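You operate a simulated robot arm through the tools that you are given. There is no shell and no other tool.

You run a simulated robot arm. Do the job below in one go: nothing can be reset, and whatever is moved stays where it is left.

TASK
Rinse and blow-dry the blue nozzle in the black ring, then rack it.
Fine: spin it meanwhile; stop before opening; seat by the rinse valve.

It is judged by the outcome, as a careful person would: the job done as asked, and still so three seconds after it is handed in. It fails if anything else is knocked over, pushed out of place, dropped, spilled or broken.

THE ROBOT
A 5-joint arm with a two-finger parallel gripper, fixed in place. Base frame: the origin is at the foot of the arm, x ahead of it, y to its left, z up. Lengths are in cm, angles in rad, forces in N, time in s.
With the tool pointing down near the work surface it reaches from about 26 to 60 cm from the base axis. Its first joint turns from -1.152 to 1.152 rad. The tool tilts only in the upright plane through the base axis and itself; it spins freely about its own axis. Payload 1.57 kg.
The tool frame sits at the grasp point between the pads (the TCP): z along the fingers, y along the line on which they close. The tips reach 3 cm beyond it. Largest opening 8 cm; finger width 1.7, thickness 1.2; the body of the gripper, 4 by 8.2 cm, starts 8 cm behind the TCP.
Orientation is that of the tool frame in the base frame, as a unit quaternion [x, y, z, w]. With the fingers straight down and closing along the base's y, the tool's x points along the base's -x, its y along +y and its z along -z.

THE INTERFACE
- The arm moves only by the tool send_rows. Its argument "motion" is a list of rows, each a list of 2 entries, a list of its own where there are three numbers: the shift along the tool's x, y, z in cm, then the turn, a rotation vector about the tool's x, y, z in rad. In form: [[[x, y, z], [wx, wy, wz]], ...]. A call has 1 to 20 rows; each row is the pose to reach, as a shift and turn from the pose commanded when the call began, along the tool's axes at that moment. "hand" is the opening in per cent of the stroke, from 0 (shut) to 100 (fully open), set as the call begins (left out, the last holds). Each row takes 0.2 s and may step no farther than 5 cm and 0.15 rad from the row before; otherwise, or with a gripper value out of range, the whole call is refused. A pose out of reach is approached as far as the arm can. The call stops where the force on the tool passes 60 N (or 10 N more than at its start, if that is more) or the arm is blocked; 0.2 s more then pass. Each finger travels about 15.3 cm/s and halts on what it meets, pressing with about 31 N; the grip force reading is that of the motor and also rises with nothing between the fingers. The clock runs only during rows and for 0.2 s after the last one: add rows that repeat a pose to give the fingers time. The reply holds the time, the measured pose of the TCP, the force on the tool along the base axes, the opening and the grip force, in the units named above and with some noise, with the torque about the TCP (base axes, N m) and any sound that the robot's microphone picked up.
- Cameras (640 x 400 px; columns grow to the right, rows downward): "scene" is fixed at [4.75, 40.13, 52.92]; the picture's right is [-0.66, -0.75, 0.00], its down [-0.40, 0.35, -0.85] and it looks along [0.63, -0.56, -0.53] (base axes); focal length 214 px, centre (320, 200). "wrist" rides on the gripper at [7.2, -0.7, -12.2] in the tool frame; the picture's right is [0.09, 1.00, 0.00], its down [-0.84, 0.08, -0.54] and it looks along [-0.54, 0.05, 0.84] (tool axes); focal length 238 px, centre (320, 200).
- capture(camera): a new picture of that camera. No time passes.
- measure_at(camera, pixels): for up to 12 pixels [column, row] of the newest picture of that camera ("zoom" is the newest enlarged one), the place [x, y, z] in the base frame of the surface seen there, good to about 0.2 cm. No time passes.
- close_up(camera, box): a new picture of the part [left, top, right, bottom] of that camera's present view, enlarged. No time passes.
- close_job(): hands the job in; it is judged then, once.

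Leave the gripper open and the arm clear of the work at the hand-in unless told otherwise.

The tools are called after "Call:" as name(argument=value, ...) on one line, values as JSON. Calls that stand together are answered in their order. send_rows: Moves the arm, as the interface text tells. Its arguments: {"type":"object","properties":{"motion":{"type":"array","items":{"type":"array"}},"hand":{"type":"number"}},"required":["motion"]} The other tools are called the same way: capture (camera) takes a picture; measure_at (camera, pixels) gives the place of the surface under pixels of a picture; close_up (camera, box) takes an enlarged picture of a part of a camera's view; close_job () hands the job in.

At the start:

```text
clock: 0.0
tcp_pos: [38.71, -2.06, 37.08]
ee_rot: [0.0, 1.0, -0.001, 0.0]
ft_force: [0.8, 0.6, 0.0]
moment: [0.0, 0.02, 0.01]
finger_gap: 8.01
grasp_force: 0.1
```

scene: 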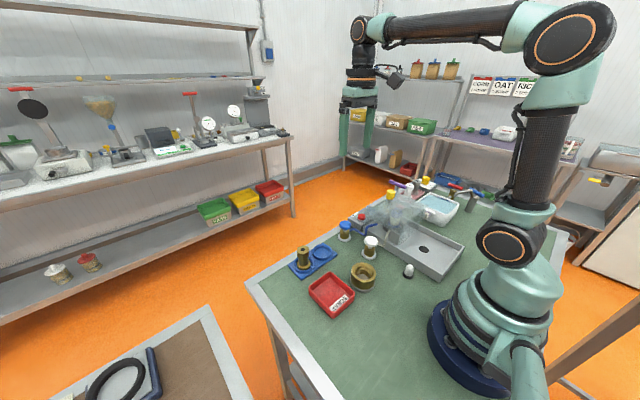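
wrist: 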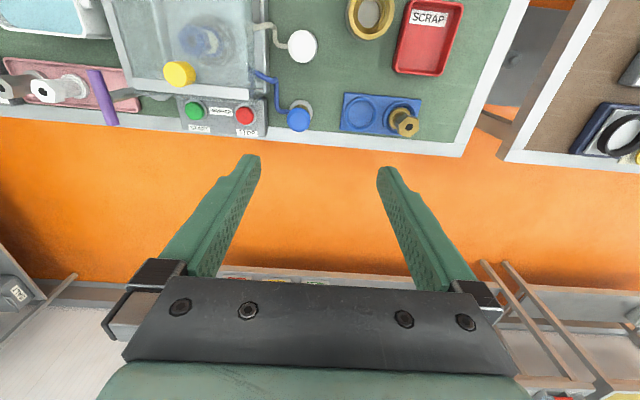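

I'll begin by looking at the bench closely: the scene camera shows a sink-like tray with a clear box, blue and white knobs and other objects around columns 290-480, rows 170-310.

Call:
close_up(camera="scene", box=[330, 160, 490, 260])

Call:
close_up(camera="scene", box=[270, 210, 430, 310])

Call:
close_up(camera="wrist", box=[100, 0, 340, 150])

Call:
close_up(camera="wrist", box=[260, 0, 500, 150])

```text
4.00 times, centred on (410, 210) of scene
```

zoom: 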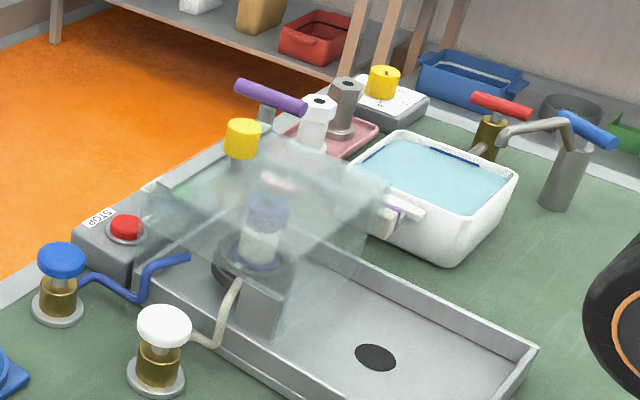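

```text
4.00 times, centred on (350, 260) of scene
```

zoom: 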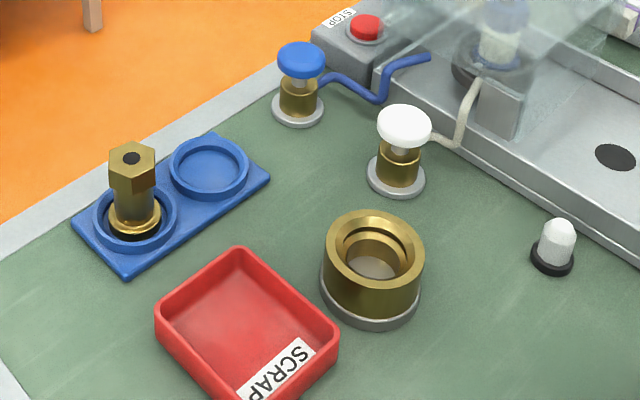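

```text
2.67 times, centred on (220, 75) of wrist
```

zoom: 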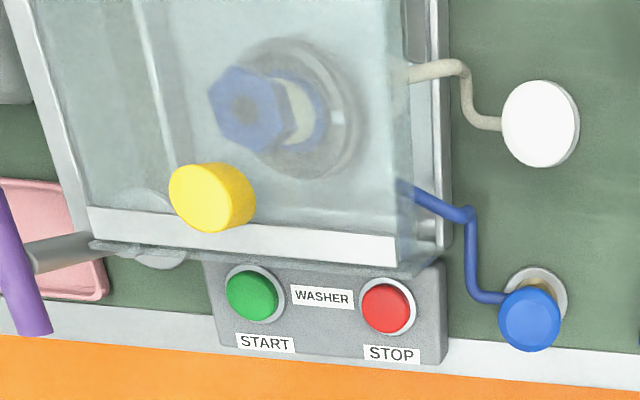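

```text
2.67 times, centred on (380, 75) of wrist
```

zoom: 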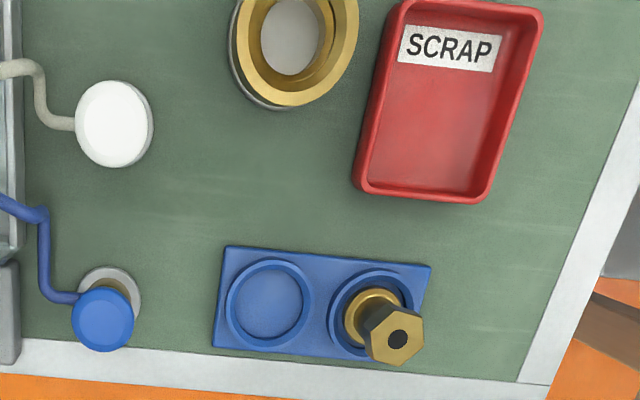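

The wrist view shows a washer with a clear lid with a yellow knob, START (green) and STOP (red) buttons, a blue and a white valve with pipes leading in, and a blue two-place rack. I'll measure key spots and look at the rest.

Call:
capture(camera="wrist")

Call:
measure_at(camera="wrist", pixels=[[178, 73], [194, 110], [245, 116], [299, 119], [302, 46], [359, 112], [405, 124], [385, 118], [196, 40], [370, 17], [330, 100], [104, 97]])

Call:
close_up(camera="wrist", box=[0, 0, 240, 150])

Call:
close_up(camera="scene", box=[370, 170, 450, 250])

Call:
close_up(camera="scene", box=[400, 160, 520, 235])

```text
taken
```

wrist: 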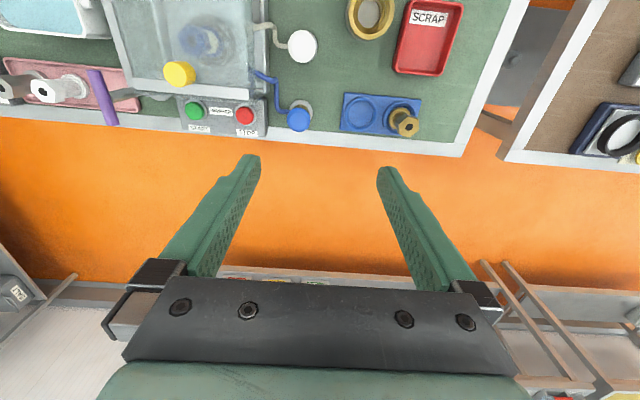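

```text
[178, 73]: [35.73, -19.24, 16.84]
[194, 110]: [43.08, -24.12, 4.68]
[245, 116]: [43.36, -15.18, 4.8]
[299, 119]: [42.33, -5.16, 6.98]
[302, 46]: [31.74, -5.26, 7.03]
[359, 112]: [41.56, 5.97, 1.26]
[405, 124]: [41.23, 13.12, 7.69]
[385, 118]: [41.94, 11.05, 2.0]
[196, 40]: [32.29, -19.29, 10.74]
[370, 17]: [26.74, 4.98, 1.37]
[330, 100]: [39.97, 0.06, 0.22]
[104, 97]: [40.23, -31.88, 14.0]
```

```text
2.67 times, centred on (120, 75) of wrist
```

zoom: 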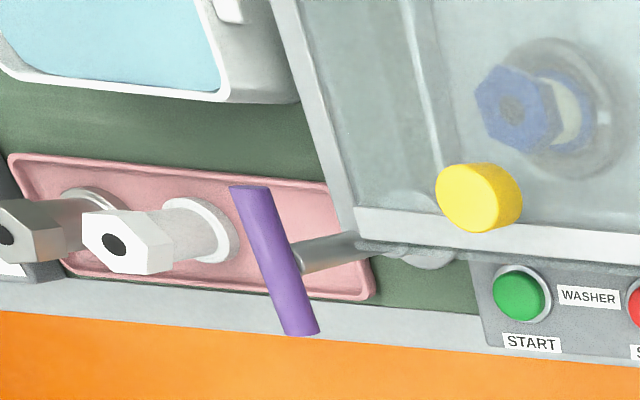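

```text
5.00 times, centred on (410, 210) of scene
```

zoom: 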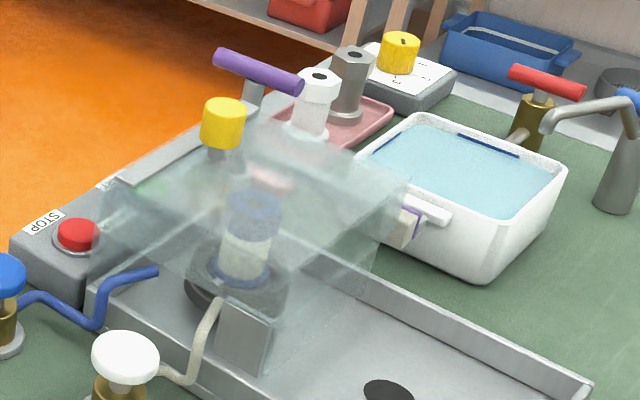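

```text
5.33 times, centred on (460, 198) of scene
```

zoom: 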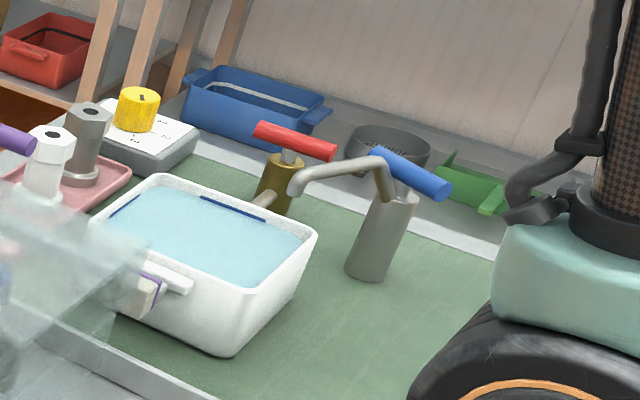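

Positions so far: START near (43.1,-24.1,4.7), STOP (43.4,-15.2,4.8), blue valve (42.3,-5.2,7), white valve (31.7,-5.3,7), and an empty rack seat near (41.6,6). I'll stay high and spin the tool a quarter turn so that the wrist camera looks toward the washer.

Call:
send_rows(motion=[[[0.4, 0.3, 0], [0, 0, 0.14]], [[0.8, 0.6, 0], [0, 0, 0.28]], [[1.2, 0.9, 0], [0, 0, 0.42]], [[1.6, 1.2, 0], [0, 0, 0.56]], [[2.0, 1.5, 0], [0, 0, 0.7]], [[2.4, 1.8, 0], [0, 0, 0.84]], [[2.8, 2.1, 0], [0, 0, 0.98]], [[3.2, 2.4, 0], [0, 0, 1.12]], [[3.6, 2.7, 0], [0, 0, 1.26]], [[4.0, 3.0, 0], [0, 0, 1.4]], [[4.4, 3.3, 0], [0, 0, 1.5]], [[4.4, 3.3, 0], [0, 0, 1.571]]])

Call:
capture(camera="wrist")

```text
clock: 2.6
tcp_pos: [34.2, 1.28, 37.03]
ee_rot: [0.707, 0.707, 0.001, 0.0]
ft_force: [-1.0, 0.4, -0.4]
moment: [-0.01, 0.03, 0.01]
finger_gap: 8.0
grasp_force: 0.1
```

```text
taken
```

wrist: 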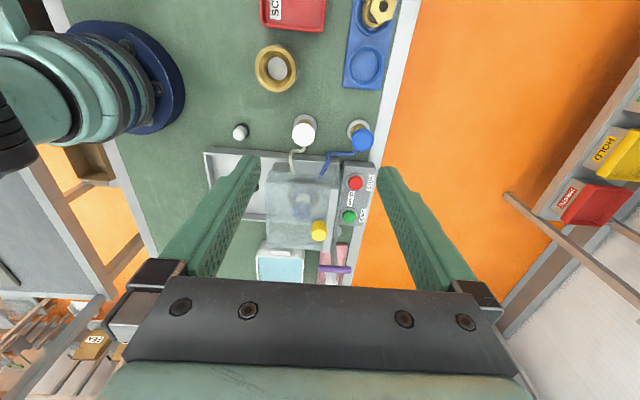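

Now the washer shows between the fingers, around (305,195). I'll enlarge it.

Call:
close_up(camera="wrist", box=[240, 110, 400, 210])

Call:
close_up(camera="wrist", box=[240, 180, 400, 280])

Call:
close_up(camera="wrist", box=[220, 0, 420, 125])

Call:
close_up(camera="wrist", box=[190, 110, 320, 190])

```text
4.00 times, centred on (320, 160) of wrist
```

zoom: 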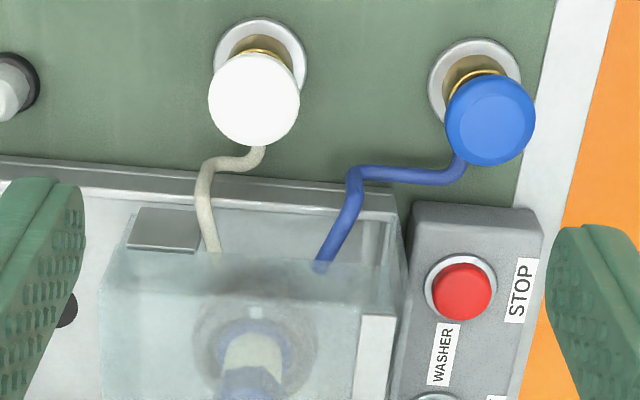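

```text
4.00 times, centred on (320, 230) of wrist
```

zoom: 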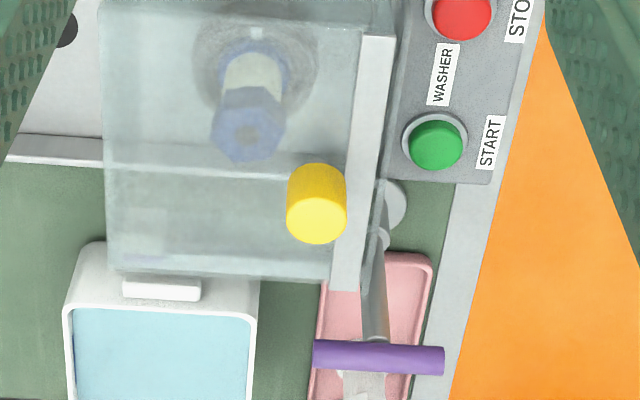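

```text
3.20 times, centred on (320, 62) of wrist
```

zoom: 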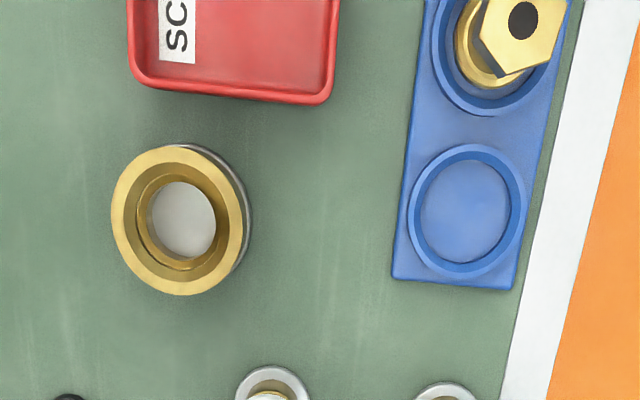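

```text
4.92 times, centred on (255, 150) of wrist
```

zoom: 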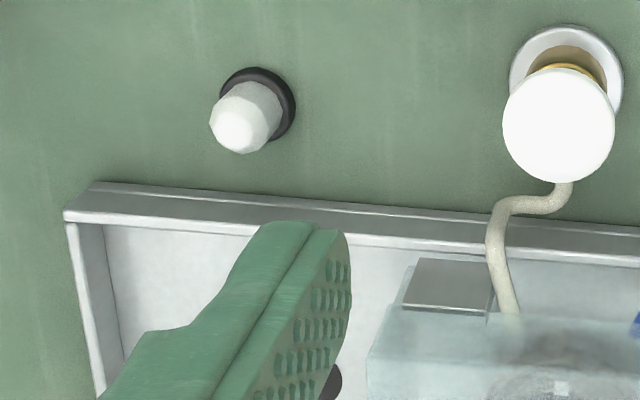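

I'll enlarge the hood again and measure its corners, knob, nozzle top and the metal parts.

Call:
close_up(camera="wrist", box=[240, 140, 400, 280])

Call:
measure_at(camera="wrist", pixels=[[319, 236], [319, 225], [268, 185], [268, 245], [322, 246], [333, 192], [330, 230], [300, 210], [283, 168], [306, 195], [299, 215], [322, 160]])

Call:
measure_at(camera="wrist", pixels=[[334, 268], [340, 232], [350, 215], [355, 182], [362, 141], [304, 130], [240, 130], [210, 160], [256, 190], [208, 200], [276, 68], [366, 66]])

```text
2.86 times, centred on (320, 210) of wrist
```

zoom: 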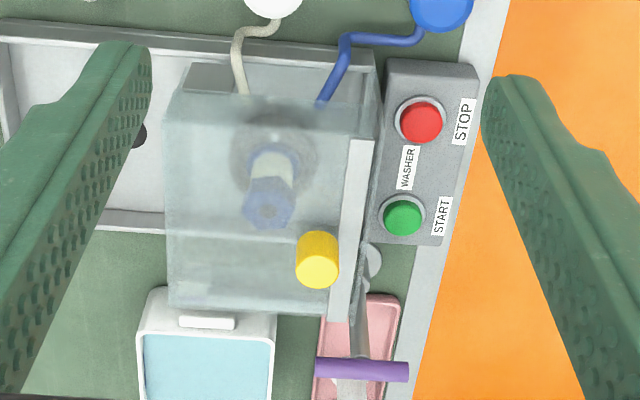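

```text
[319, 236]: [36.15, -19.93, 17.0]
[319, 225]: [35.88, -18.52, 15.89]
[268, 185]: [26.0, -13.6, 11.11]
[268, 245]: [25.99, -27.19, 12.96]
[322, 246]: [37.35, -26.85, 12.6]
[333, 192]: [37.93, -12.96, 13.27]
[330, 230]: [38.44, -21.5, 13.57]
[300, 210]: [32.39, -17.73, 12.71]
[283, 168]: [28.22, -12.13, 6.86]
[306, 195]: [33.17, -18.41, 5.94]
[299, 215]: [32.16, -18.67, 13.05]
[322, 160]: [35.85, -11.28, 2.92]
```

```text
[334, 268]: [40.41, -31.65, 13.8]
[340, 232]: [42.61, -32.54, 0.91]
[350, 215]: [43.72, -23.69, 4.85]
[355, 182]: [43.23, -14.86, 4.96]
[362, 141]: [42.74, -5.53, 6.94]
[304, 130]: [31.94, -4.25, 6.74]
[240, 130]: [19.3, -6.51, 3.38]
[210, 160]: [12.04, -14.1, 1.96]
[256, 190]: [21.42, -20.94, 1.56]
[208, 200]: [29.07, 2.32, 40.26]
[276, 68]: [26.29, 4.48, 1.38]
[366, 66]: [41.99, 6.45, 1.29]
```

I want a clearer look at how the lid is hinged, so I'll enlarge the scene view around the hood further.

Call:
close_up(camera="scene", box=[370, 180, 434, 220])

Call:
measure_at(camera="zoom", pixels=[[120, 60], [160, 200], [30, 290], [60, 180], [200, 120], [400, 210], [350, 350], [210, 280], [320, 300], [560, 320], [230, 330], [100, 270]])

Call:
close_up(camera="scene", box=[380, 200, 444, 240])

```text
10.00 times, centred on (402, 200) of scene
```

zoom: 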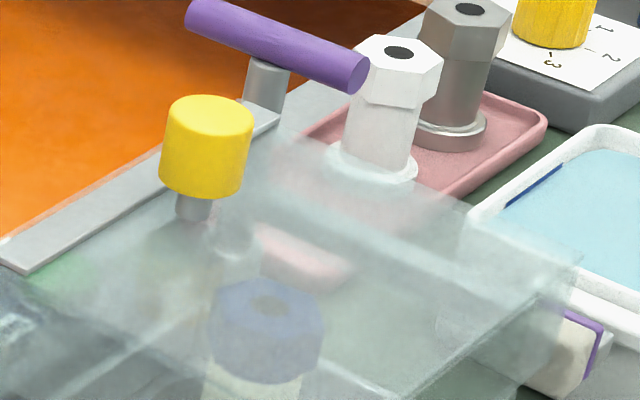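

```text
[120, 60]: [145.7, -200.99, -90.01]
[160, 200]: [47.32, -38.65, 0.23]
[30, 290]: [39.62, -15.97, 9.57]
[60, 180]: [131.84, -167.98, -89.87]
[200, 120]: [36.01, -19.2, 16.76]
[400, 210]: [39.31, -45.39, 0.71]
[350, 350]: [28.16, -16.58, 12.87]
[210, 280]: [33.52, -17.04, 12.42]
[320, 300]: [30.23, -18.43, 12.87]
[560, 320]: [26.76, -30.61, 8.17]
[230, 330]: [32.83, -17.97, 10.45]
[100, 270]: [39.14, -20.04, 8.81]
```

```text
10.00 times, centred on (412, 220) of scene
```

zoom: 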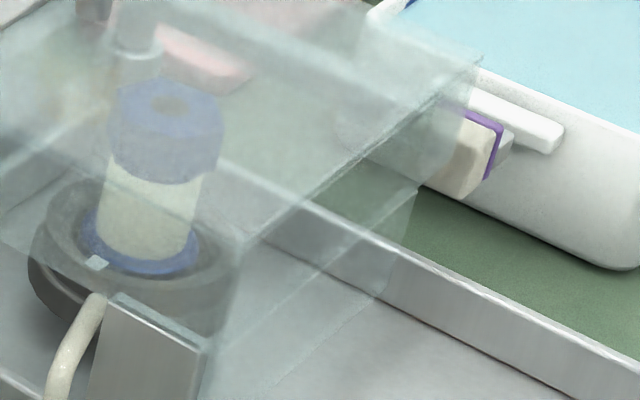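

The hood is a clear box (top z≈13, x 26–38, y −13 to −27) with the yellow knob on top near (36,-19.3). I'll come lower for a nearer view from the +y side, staying well above everything.

Call:
send_rows(motion=[[[-2.0, -0.5, 3], [0, 0, 0]], [[-4.0, -1.0, 6], [0, 0, 0]], [[-6, -1.5, 9], [0, 0, 0]], [[-8, -2.0, 12], [0, 0, 0]], [[-9, -2.2, 14], [0, 0, 0]]])

Call:
capture(camera="wrist")

Call:
close_up(camera="wrist", box=[220, 100, 420, 225])

Call:
close_up(camera="wrist", box=[220, 165, 420, 290])

```text
clock: 3.8
tcp_pos: [32.02, -7.7, 22.99]
ee_rot: [0.706, 0.708, 0.0, 0.0]
ft_force: [-0.4, -0.1, -0.3]
moment: [-0.03, 0.05, 0.02]
finger_gap: 7.99
grasp_force: 0.0
```

```text
taken
```

wrist: 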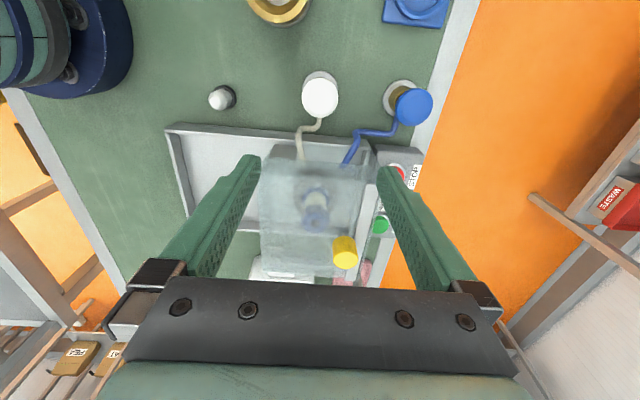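

```text
3.20 times, centred on (320, 162) of wrist
```

zoom: 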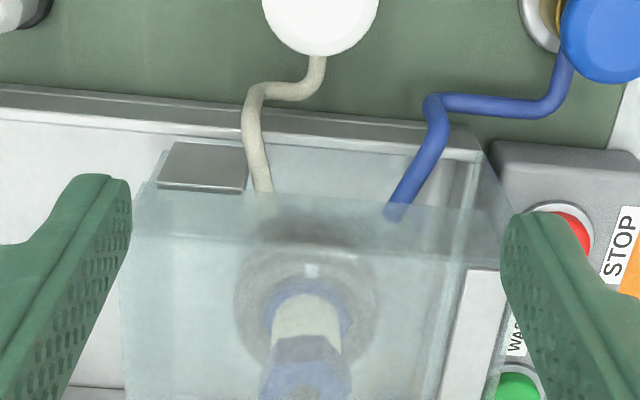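

```text
3.20 times, centred on (320, 228) of wrist
```

zoom: 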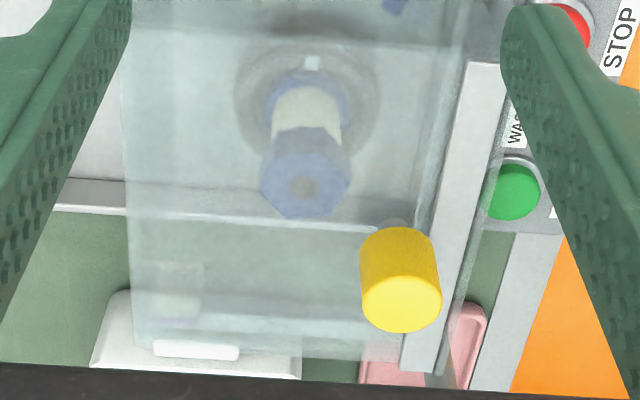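

I'll measure points on the strip, the hood edges and the block from this nearer view.

Call:
measure_at(camera="zoom", pixels=[[480, 80], [460, 200], [425, 355], [440, 80], [450, 240], [420, 340], [400, 225], [400, 305], [135, 330], [140, 30], [370, 350], [470, 300]])

Call:
measure_at(camera="wrist", pixels=[[275, 153], [292, 153], [283, 158], [283, 147], [318, 185], [318, 216], [319, 170], [300, 190], [345, 163], [320, 96], [413, 106], [222, 98]])

```text
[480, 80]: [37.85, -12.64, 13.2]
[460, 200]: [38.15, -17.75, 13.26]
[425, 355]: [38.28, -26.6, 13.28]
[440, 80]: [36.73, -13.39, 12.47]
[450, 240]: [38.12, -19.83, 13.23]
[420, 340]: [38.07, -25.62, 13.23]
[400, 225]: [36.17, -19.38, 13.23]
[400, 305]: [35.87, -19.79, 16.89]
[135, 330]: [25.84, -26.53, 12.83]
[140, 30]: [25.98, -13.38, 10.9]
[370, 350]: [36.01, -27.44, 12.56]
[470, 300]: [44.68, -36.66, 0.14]
```

```text
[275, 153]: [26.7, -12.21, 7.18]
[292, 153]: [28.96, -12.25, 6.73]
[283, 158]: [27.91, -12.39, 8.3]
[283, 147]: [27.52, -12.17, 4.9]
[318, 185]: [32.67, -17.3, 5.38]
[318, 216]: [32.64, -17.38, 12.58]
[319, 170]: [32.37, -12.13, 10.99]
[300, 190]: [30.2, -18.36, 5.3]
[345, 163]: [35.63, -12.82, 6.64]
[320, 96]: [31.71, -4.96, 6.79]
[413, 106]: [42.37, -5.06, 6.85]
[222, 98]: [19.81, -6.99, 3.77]
```

The strip on top sits at z 13.2 along the +x edge, and a metal plate lies at the hood's +y wall (x 26.5–29, y −12.2). To settle where the hinge is, I'll rise, move to the base side and spin the tool so the camera looks outward at the hood.

Call:
send_rows(motion=[[[0, 0, -3], [0, 0, -0.14]], [[-1, -2, -5], [0, 0, -0.28]], [[-2, -4, -5], [0, 0, -0.42]], [[-3, -5, -5], [0, 0, -0.56]], [[-4, -6, -5], [0, 0, -0.7]], [[-4.5, -7, -5], [0, 0, -0.84]], [[-5, -8, -5], [0, 0, -0.98]], [[-5, -8, -5], [0, 0, -1.05]]])

Call:
capture(camera="wrist")

```text
clock: 5.6
tcp_pos: [23.99, -12.82, 28.14]
ee_rot: [0.256, 0.967, 0.0, 0.0]
ft_force: [0.1, 0.2, -0.8]
moment: [-0.01, 0.0, 0.04]
finger_gap: 8.01
grasp_force: 0.1
```

```text
taken
```

wrist: 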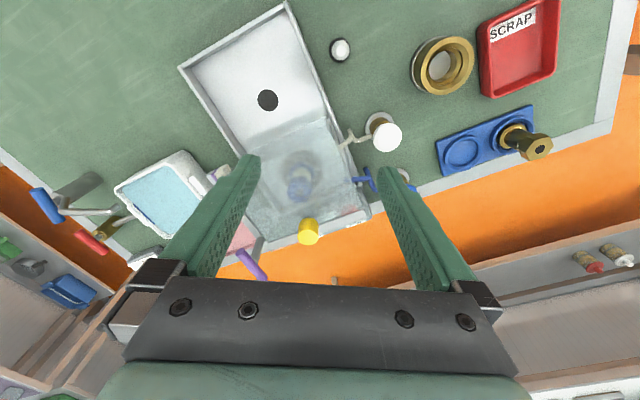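

Call:
close_up(camera="wrist", box=[200, 100, 400, 225])

Call:
close_up(camera="wrist", box=[210, 150, 370, 280])

Call:
close_up(camera="wrist", box=[90, 130, 250, 230])

```text
3.20 times, centred on (300, 162) of wrist
```

zoom: 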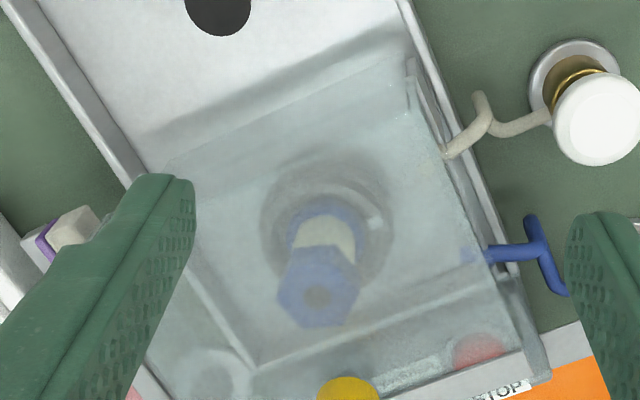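

```text
3.08 times, centred on (290, 215) of wrist
```

zoom: 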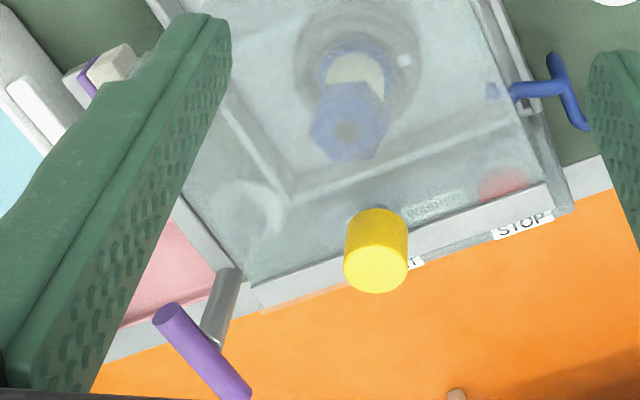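

```text
4.00 times, centred on (170, 180) of wrist
```

zoom: 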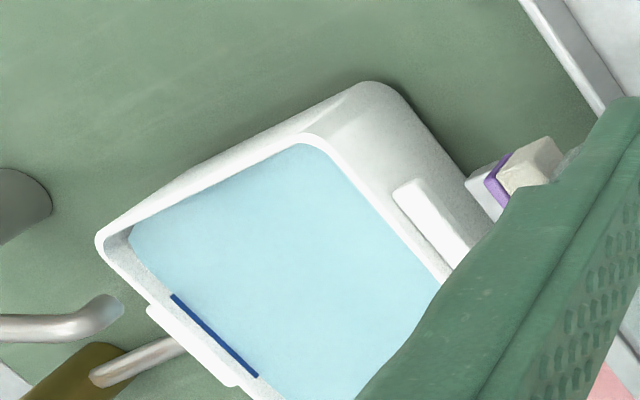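

I'll tilt the tool outward a bit so the camera looks more level at the hood from the base side.

Call:
send_rows(motion=[[[0, 0, 0], [0, -0.12, 0]], [[0, 0, 0], [0, -0.24, 0]], [[0, 0, 0], [0, -0.36, 0]], [[0, 0, 0], [0, -0.48, 0]]])

Call:
capture(camera="wrist")

Call:
close_up(camera="wrist", box=[220, 60, 420, 185])

```text
clock: 6.6
tcp_pos: [23.93, -12.83, 28.04]
ee_rot: [0.248, 0.939, -0.055, 0.233]
ft_force: [0.2, -0.2, 0.0]
moment: [-0.03, -0.02, -0.03]
finger_gap: 8.0
grasp_force: 0.1
```

```text
taken
```

wrist: 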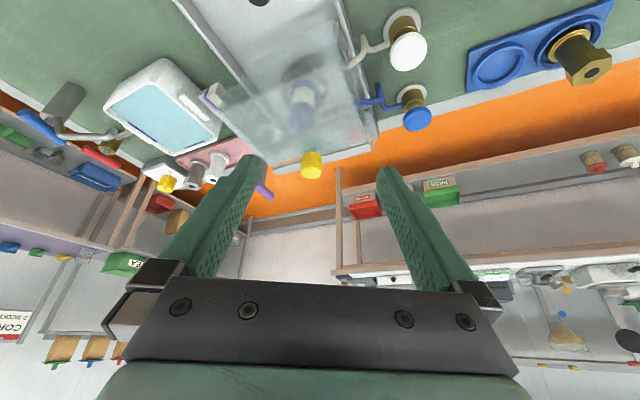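

```text
3.20 times, centred on (320, 122) of wrist
```

zoom: 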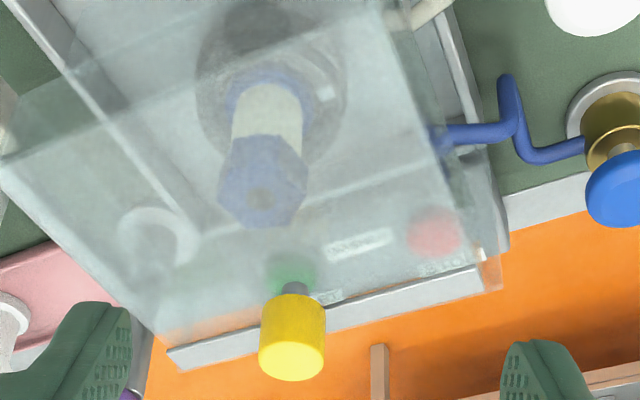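

From the base side I can see that the hood is a clear box with the knob toward the +x edge, and the blue nozzle with a cream body sits in a dark rotor ring with a white mark. I'll untilt the tool now, then go look at the valves and buttons up close.

Call:
send_rows(motion=[[[0, 0, 0], [0, 0.12, 0]], [[0, 0, 0], [0, 0.24, 0]], [[0, 0, 0], [0, 0.36, 0]], [[0, 0, 0], [0, 0.48, 0]]])

Call:
send_rows(motion=[[[0, 0, 0], [0, 0, 0.13]], [[0, 0, 0], [0, 0, 0.26]], [[0, 0, 0], [0, 0, 0.39]], [[0, 0, 0], [0, 0, 0.52]], [[0, 0, 0], [0, 0, 0.65]], [[0, 0, 0], [0, 0, 0.78]], [[0, 0, 0], [0, 0, 0.91]], [[0, 0, 0], [0, 0, 1.04]]])

```text
clock: 7.6
tcp_pos: [24.14, -12.71, 27.99]
ee_rot: [0.257, 0.966, 0.001, -0.001]
ft_force: [-1.1, -0.5, -0.2]
moment: [0.01, 0.05, 0.0]
finger_gap: 8.0
grasp_force: 0.1
```

```text
clock: 9.4
tcp_pos: [24.02, -12.86, 28.2]
ee_rot: [0.704, 0.71, 0.0, 0.0]
ft_force: [1.0, -0.2, 0.8]
moment: [0.01, 0.0, -0.01]
finger_gap: 8.02
grasp_force: 0.0
```

Now I'll move out to x≈43.4, y≈-6 at the same height so the camera looks along the button box.

Call:
send_rows(hand=0, motion=[[[1.4, 3.9, 0], [0, 0, 0]], [[2.8, 7.8, 0], [0, 0, 0]], [[4.2, 11.7, 0], [0, 0, 0]], [[5.6, 15.6, 0], [0, 0, 0]], [[6.9, 19.4, 0], [0, 0, 0]], [[6.9, 19.4, 0], [0, 0, 0]]])

Call:
capture(camera="wrist")

Call:
close_up(camera="wrist", box=[200, 60, 440, 210])

Call:
close_up(camera="wrist", box=[220, 150, 380, 250])

```text
clock: 10.8
tcp_pos: [43.56, -5.72, 28.06]
ee_rot: [0.703, 0.711, 0.0, 0.0]
ft_force: [0.2, 0.7, 0.2]
moment: [-0.03, 0.02, 0.01]
finger_gap: 0.02
grasp_force: 21.0
```

```text
taken
```

wrist: 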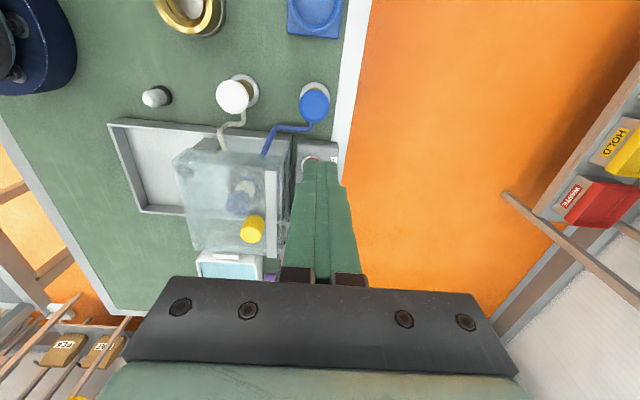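

```text
2.67 times, centred on (320, 135) of wrist
```

zoom: 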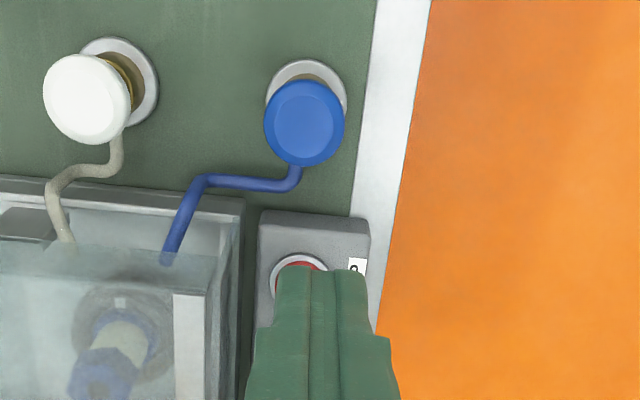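

```text
4.00 times, centred on (300, 200) of wrist
```

zoom: 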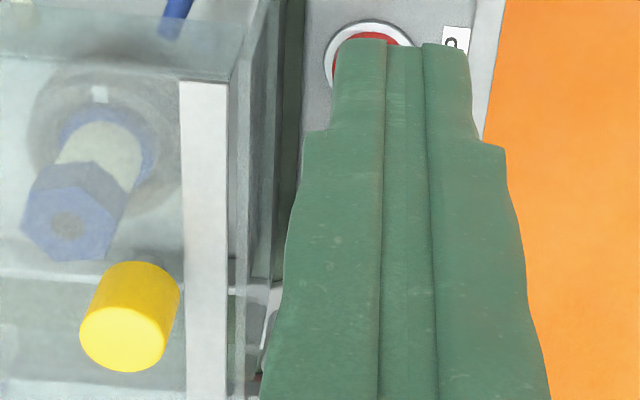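

Fingers are shut now. The START button is at about (43.4,-23.9,4.8). I'll move over it at height, then check the pose.

Call:
send_rows(motion=[[[-4.5, 0, 0], [0, 0, 0]], [[-9, 0, 0], [0, 0, 0]], [[-13.5, 0, 0], [0, 0, 0]], [[-18.1, 0, 0], [0, 0, 0]], [[-18.1, 0, 4], [0, 0, 0]], [[-18.1, 0, 8], [0, 0, 0]], [[-18.1, 0, 12], [0, 0, 0]], [[-18.1, 0, 15], [0, 0, 0]], [[-18.1, 0, 15], [0, 0, 0]]])

Call:
capture(camera="wrist")

Call:
close_up(camera="scene", box=[340, 160, 440, 240])

```text
clock: 12.8
tcp_pos: [43.43, -23.78, 12.91]
ee_rot: [0.704, 0.711, 0.0, 0.0]
ft_force: [0.5, -0.2, -0.2]
moment: [0.0, -0.01, 0.02]
finger_gap: 0.02
grasp_force: 21.6
```

```text
taken
```

wrist: 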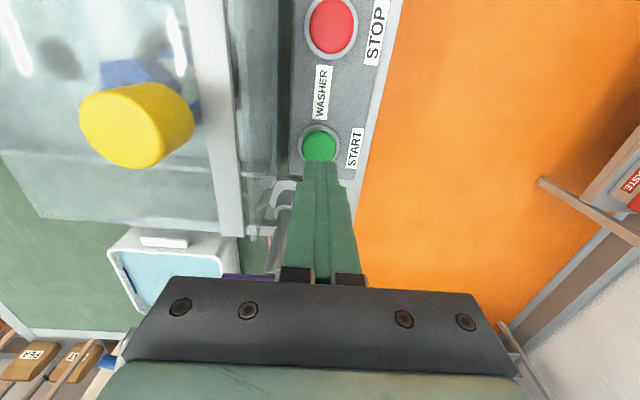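

```text
5.00 times, centred on (390, 200) of scene
```

zoom: 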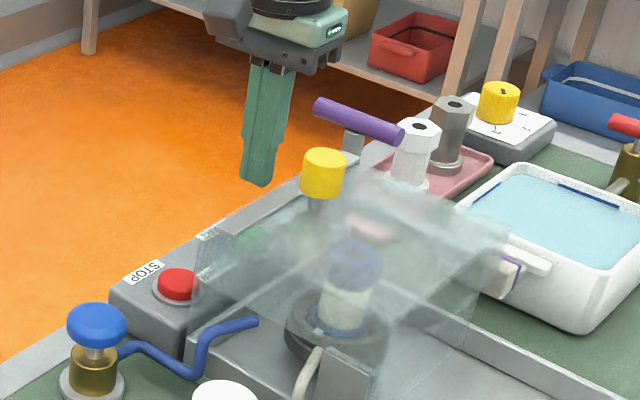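

START is at (319,146) just ahead of the fingertips. I'll measure the button faces from here.

Call:
measure_at(camera="wrist", pixels=[[319, 135], [319, 152], [306, 145], [332, 145], [331, 10], [331, 35], [312, 25], [352, 25], [319, 120], [345, 170], [245, 120], [232, 220]])

Call:
close_up(camera="wrist", box=[200, 90, 400, 215])

```text
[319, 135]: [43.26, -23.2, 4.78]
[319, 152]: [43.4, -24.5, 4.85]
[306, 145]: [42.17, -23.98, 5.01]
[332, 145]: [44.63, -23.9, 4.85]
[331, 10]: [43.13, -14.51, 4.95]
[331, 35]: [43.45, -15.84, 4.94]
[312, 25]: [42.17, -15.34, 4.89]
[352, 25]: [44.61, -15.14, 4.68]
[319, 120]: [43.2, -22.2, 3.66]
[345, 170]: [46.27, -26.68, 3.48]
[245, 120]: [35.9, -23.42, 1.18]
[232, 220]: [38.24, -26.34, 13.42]
```

```text
3.20 times, centred on (300, 152) of wrist
```

zoom: 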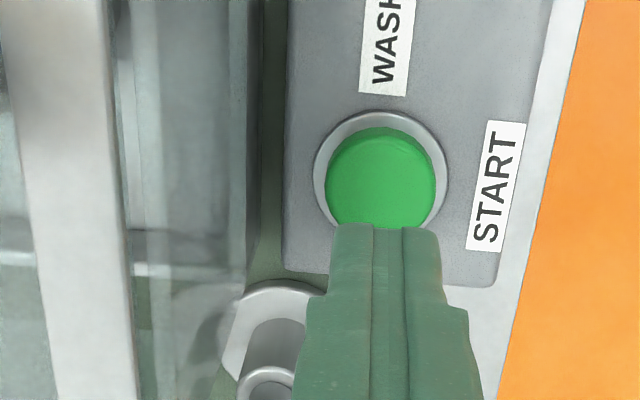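

START's centre is (43.4,-23.9), face z≈4.85; the fingers are right above it. I'll go down to just above the face.

Call:
send_rows(motion=[[[-0.1, 0, 1.5], [0, 0, 0]], [[-0.1, 0, 3], [0, 0, 0]], [[-0.1, 0, 4.2], [0, 0, 0]]])

```text
clock: 13.6
tcp_pos: [43.64, -23.75, 8.96]
ee_rot: [0.704, 0.711, -0.001, 0.001]
ft_force: [-0.2, -0.3, 0.7]
moment: [0.0, 0.0, -0.02]
finger_gap: 0.02
grasp_force: 21.0
```

Tips are about 1 cm above the button with no load. I'll press slowly in small steps.

Call:
send_rows(motion=[[[0, 0, 0.4], [0, 0, 0]], [[0, 0, 0.8], [0, 0, 0]], [[0, 0, 1.0], [0, 0, 0]], [[0, 0, 1.2], [0, 0, 0]], [[0, 0, 1.4], [0, 0, 0]]])

```text
clock: 14.8
tcp_pos: [43.59, -23.74, 7.5]
ee_rot: [0.704, 0.711, 0.0, 0.001]
ft_force: [-0.7, 0.1, 2.2]
moment: [-0.02, 0.02, -0.01]
finger_gap: 0.0
grasp_force: 21.1
```

A light load of about 2 N shows: the button is moving. I'll press further.

Call:
send_rows(motion=[[[0, 0, 0.1], [0, 0, 0]], [[0, 0, 0.2], [0, 0, 0]], [[0, 0, 0.3], [0, 0, 0]], [[0, 0, 0.3], [0, 0, 0]]])

Call:
close_up(camera="scene", box=[370, 180, 434, 240])

```text
clock: 15.8
tcp_pos: [43.56, -23.99, 7.16]
ee_rot: [0.703, 0.711, 0.001, 0.0]
ft_force: [1.0, -2.6, 3.7]
moment: [-0.01, 0.0, 0.01]
finger_gap: 0.01
grasp_force: 21.0
heard: click
```

```text
6.67 times, centred on (402, 210) of scene
```

zoom: 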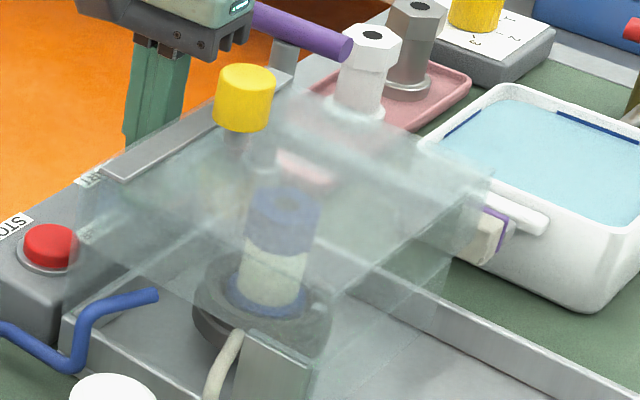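

A click was heard. I'll lift off the button and listen for the motor.

Call:
send_rows(motion=[[[0, 0, -0.5], [0, 0, 0]], [[0, 0, -1.5], [0, 0, 0]], [[0, 0, -3], [0, 0, 0]], [[0, 0, -4.5], [0, 0, 0]]])

Call:
close_up(camera="scene", box=[370, 180, 434, 240])

Call:
close_up(camera="wrist", box=[0, 0, 240, 150])

```text
clock: 16.8
tcp_pos: [43.6, -23.88, 11.7]
ee_rot: [0.703, 0.711, 0.0, -0.001]
ft_force: [0.5, -0.8, 0.0]
moment: [-0.05, 0.01, 0.01]
finger_gap: 0.02
grasp_force: 21.5
```

```text
6.67 times, centred on (402, 210) of scene
```

zoom: 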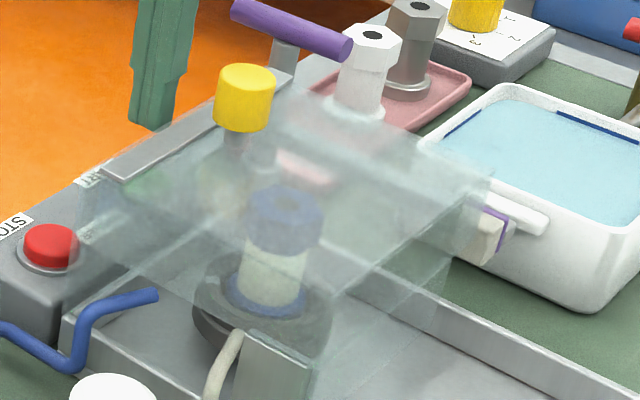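

```text
2.67 times, centred on (120, 75) of wrist
```

zoom: 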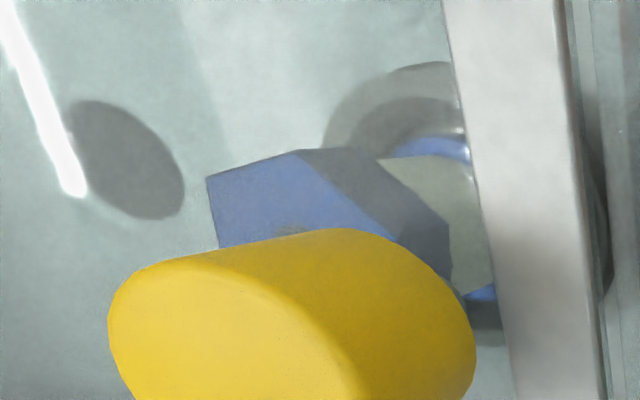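

The click was heard; I now need to see whether the nozzle turns. I'll hold still for a moment and compare the hex head in the wrist view.

Call:
send_rows(motion=[[[0, 0, -0.2], [0, 0, 0]]])

Call:
close_up(camera="wrist", box=[0, 0, 240, 150])

Call:
close_up(camera="scene", box=[370, 180, 434, 240])

```text
clock: 17.2
tcp_pos: [43.56, -23.73, 11.85]
ee_rot: [0.703, 0.711, 0.0, 0.0]
ft_force: [0.9, -0.5, -0.3]
moment: [0.0, -0.01, -0.04]
finger_gap: 0.0
grasp_force: 21.0
```

```text
2.67 times, centred on (120, 75) of wrist
```

zoom: 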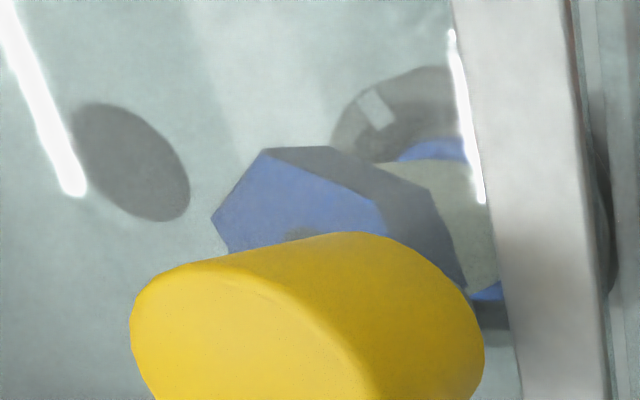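

```text
6.67 times, centred on (402, 210) of scene
```

zoom: 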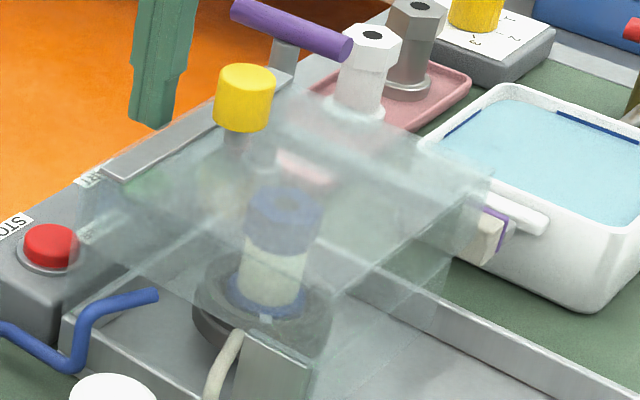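

The white mark and hex head moved between pictures, so the rotor is spinning. Now I'll go to the blue valve at about (42.4,-5.1,6.9), staying above everything on the way.

Call:
send_rows(motion=[[[0, 0, -2], [0, 0, 0]], [[4.5, -0.2, -3], [0, 0, 0]], [[9, -0.5, -3], [0, 0, 0]], [[13.5, -0.8, -3], [0, 0, 0]], [[18.6, -0.94, -3], [0, 0, 0]], [[18.6, -0.94, -3], [0, 0, 0]]])

Call:
capture(camera="wrist")

Call:
close_up(camera="scene", box=[320, 200, 400, 250])

```text
refused: row 5 steps farther than a row can; nothing moved
```

```text
taken
```

wrist: 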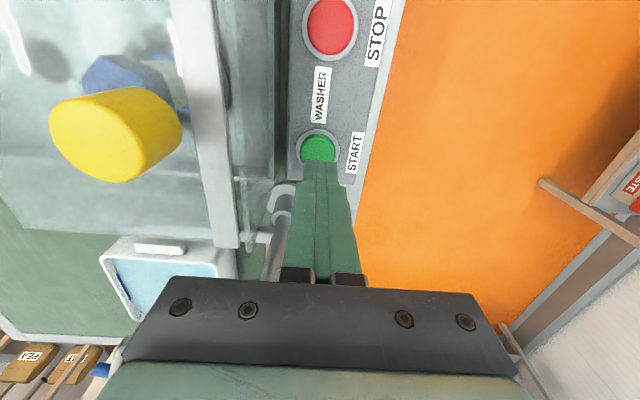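

```text
8.00 times, centred on (360, 225) of scene
```

zoom: 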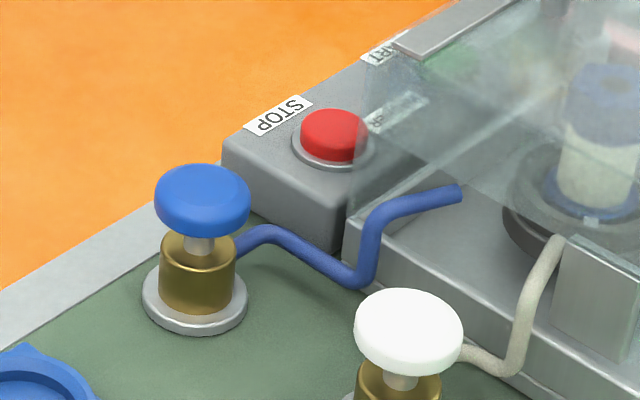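

One row was too long; I'll split it. Before that, a quick enlarged look at the hood's corner near (255,210), where I see some small fittings.

Call:
close_up(camera="wrist", box=[200, 150, 320, 280])

Call:
send_rows(motion=[[[0, 0, -2], [0, 0, 0]], [[4.5, -0.2, -3], [0, 0, 0]], [[9, -0.5, -3], [0, 0, 0]], [[13.5, -0.8, -3], [0, 0, 0]], [[17, -0.94, -3], [0, 0, 0]], [[18.6, -0.94, -3], [0, 0, 0]], [[18.6, -0.94, -3], [0, 0, 0]]])

Call:
capture(camera="wrist")

```text
3.08 times, centred on (260, 215) of wrist
```

zoom: 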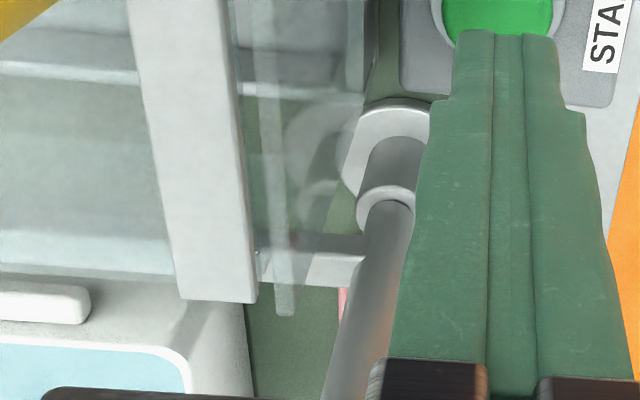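

```text
clock: 18.8
tcp_pos: [42.39, -5.21, 15.06]
ee_rot: [0.704, 0.71, -0.001, -0.001]
ft_force: [1.0, 0.5, -0.4]
moment: [0.01, -0.01, 0.01]
finger_gap: 0.0
grasp_force: 21.3
```

```text
taken
```

wrist: 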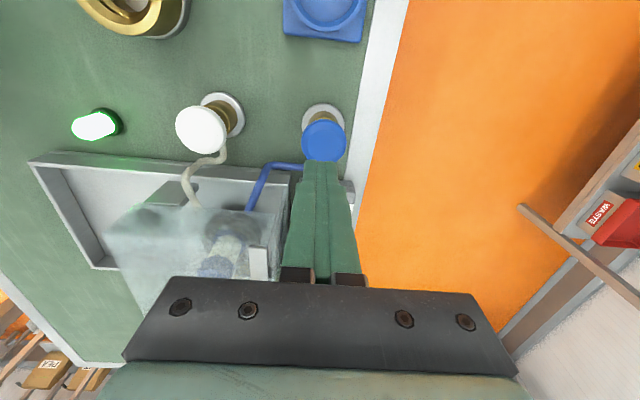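

Two useful things: the white lamp in the left now glows green (washer running), and the hood is attached by an arm to the post carrying the purple handle. I'll look into that later. The blue cap is at (323,140), right under the fingertips; I'll measure it and then press down on it.

Call:
measure_at(camera="wrist", pixels=[[323, 128], [323, 150], [306, 140], [341, 140], [200, 130], [200, 112], [180, 130], [222, 130], [95, 125], [258, 262]])

Call:
close_up(camera="wrist", box=[60, 80, 360, 280])

```text
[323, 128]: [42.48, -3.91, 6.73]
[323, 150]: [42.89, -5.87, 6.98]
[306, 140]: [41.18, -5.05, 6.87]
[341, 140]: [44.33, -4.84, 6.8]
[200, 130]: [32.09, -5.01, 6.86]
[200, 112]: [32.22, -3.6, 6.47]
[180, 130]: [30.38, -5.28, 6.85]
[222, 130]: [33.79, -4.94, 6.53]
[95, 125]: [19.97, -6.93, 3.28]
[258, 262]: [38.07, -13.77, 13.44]
```

```text
2.00 times, centred on (210, 180) of wrist
```

zoom: 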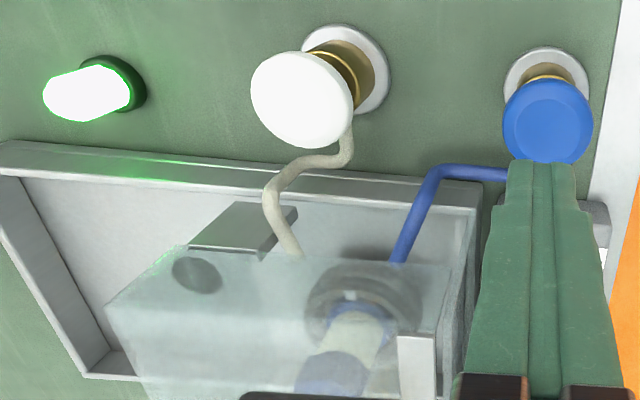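

The blue cap is centred at about (42.7,-5.0), top z≈6.9. Going down to just above it, then pressing in small steps.

Call:
send_rows(motion=[[[0.2, 0.25, 1.5], [0, 0, 0]], [[0.2, 0.25, 3], [0, 0, 0]], [[0.2, 0.25, 4.5], [0, 0, 0]], [[0.2, 0.25, 4.8], [0, 0, 0]], [[0.2, 0.25, 5.0], [0, 0, 0]], [[0.2, 0.25, 5.2], [0, 0, 0]]])

```text
clock: 20.2
tcp_pos: [42.57, -5.14, 9.69]
ee_rot: [0.704, 0.711, 0.0, 0.0]
ft_force: [-0.5, -0.8, 0.3]
moment: [-0.02, 0.02, 0.0]
finger_gap: 0.0
grasp_force: 21.5
```

Barely touching. I'll continue pressing down in small steps.

Call:
send_rows(motion=[[[0, 0, 0.15], [0, 0, 0]], [[0, 0, 0.3], [0, 0, 0]], [[0, 0, 0.45], [0, 0, 0]], [[0, 0, 0.6], [0, 0, 0]]])

Call:
close_up(camera="wrist", box=[60, 80, 360, 280])

```text
clock: 21.2
tcp_pos: [42.65, -5.01, 9.03]
ee_rot: [0.703, 0.711, 0.0, 0.0]
ft_force: [-0.9, -1.4, 2.7]
moment: [-0.04, -0.01, -0.01]
finger_gap: 0.01
grasp_force: 21.1
```

```text
2.00 times, centred on (210, 180) of wrist
```

zoom: 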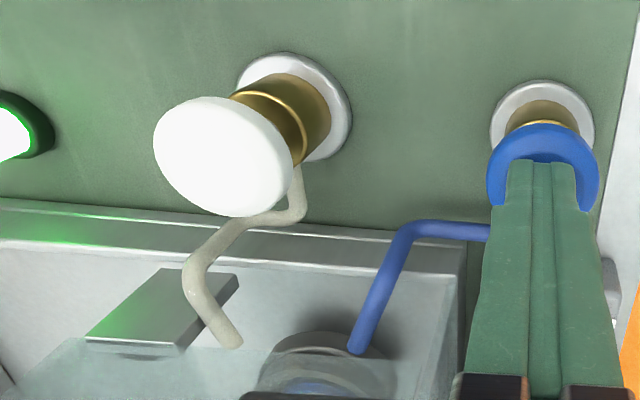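

The cap is going down under about 3 N, a sprung push valve. I'll press further and listen.

Call:
send_rows(motion=[[[0, 0, 0.15], [0, 0, 0]], [[0, 0, 0.3], [0, 0, 0]], [[0, 0, 0.45], [0, 0, 0]], [[0, 0, 0.45], [0, 0, 0]]])

Call:
close_up(camera="scene", box=[370, 180, 450, 240])

Call:
close_up(camera="wrist", box=[60, 80, 360, 280])

```text
clock: 22.2
tcp_pos: [42.65, -5.14, 8.57]
ee_rot: [0.703, 0.711, 0.0, 0.001]
ft_force: [-0.9, -1.3, 3.6]
moment: [0.0, 0.06, 0.02]
finger_gap: 0.03
grasp_force: 21.2
heard: click
```

```text
6.67 times, centred on (410, 210) of scene
```

zoom: 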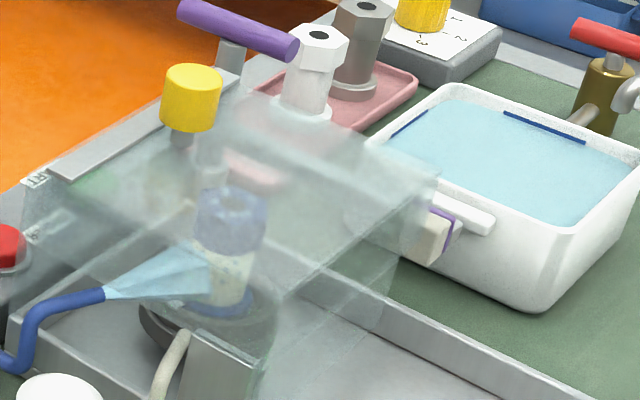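

```text
2.00 times, centred on (210, 180) of wrist
```

zoom: 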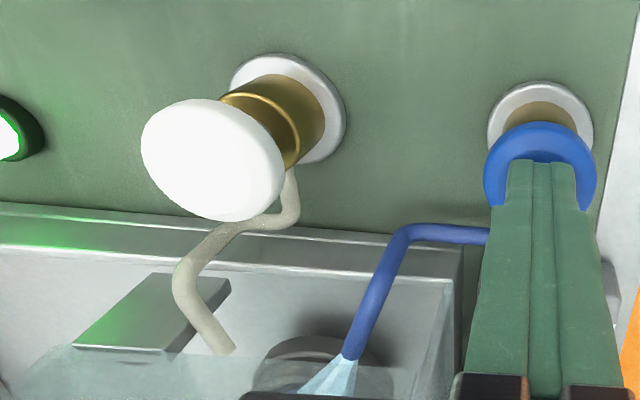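

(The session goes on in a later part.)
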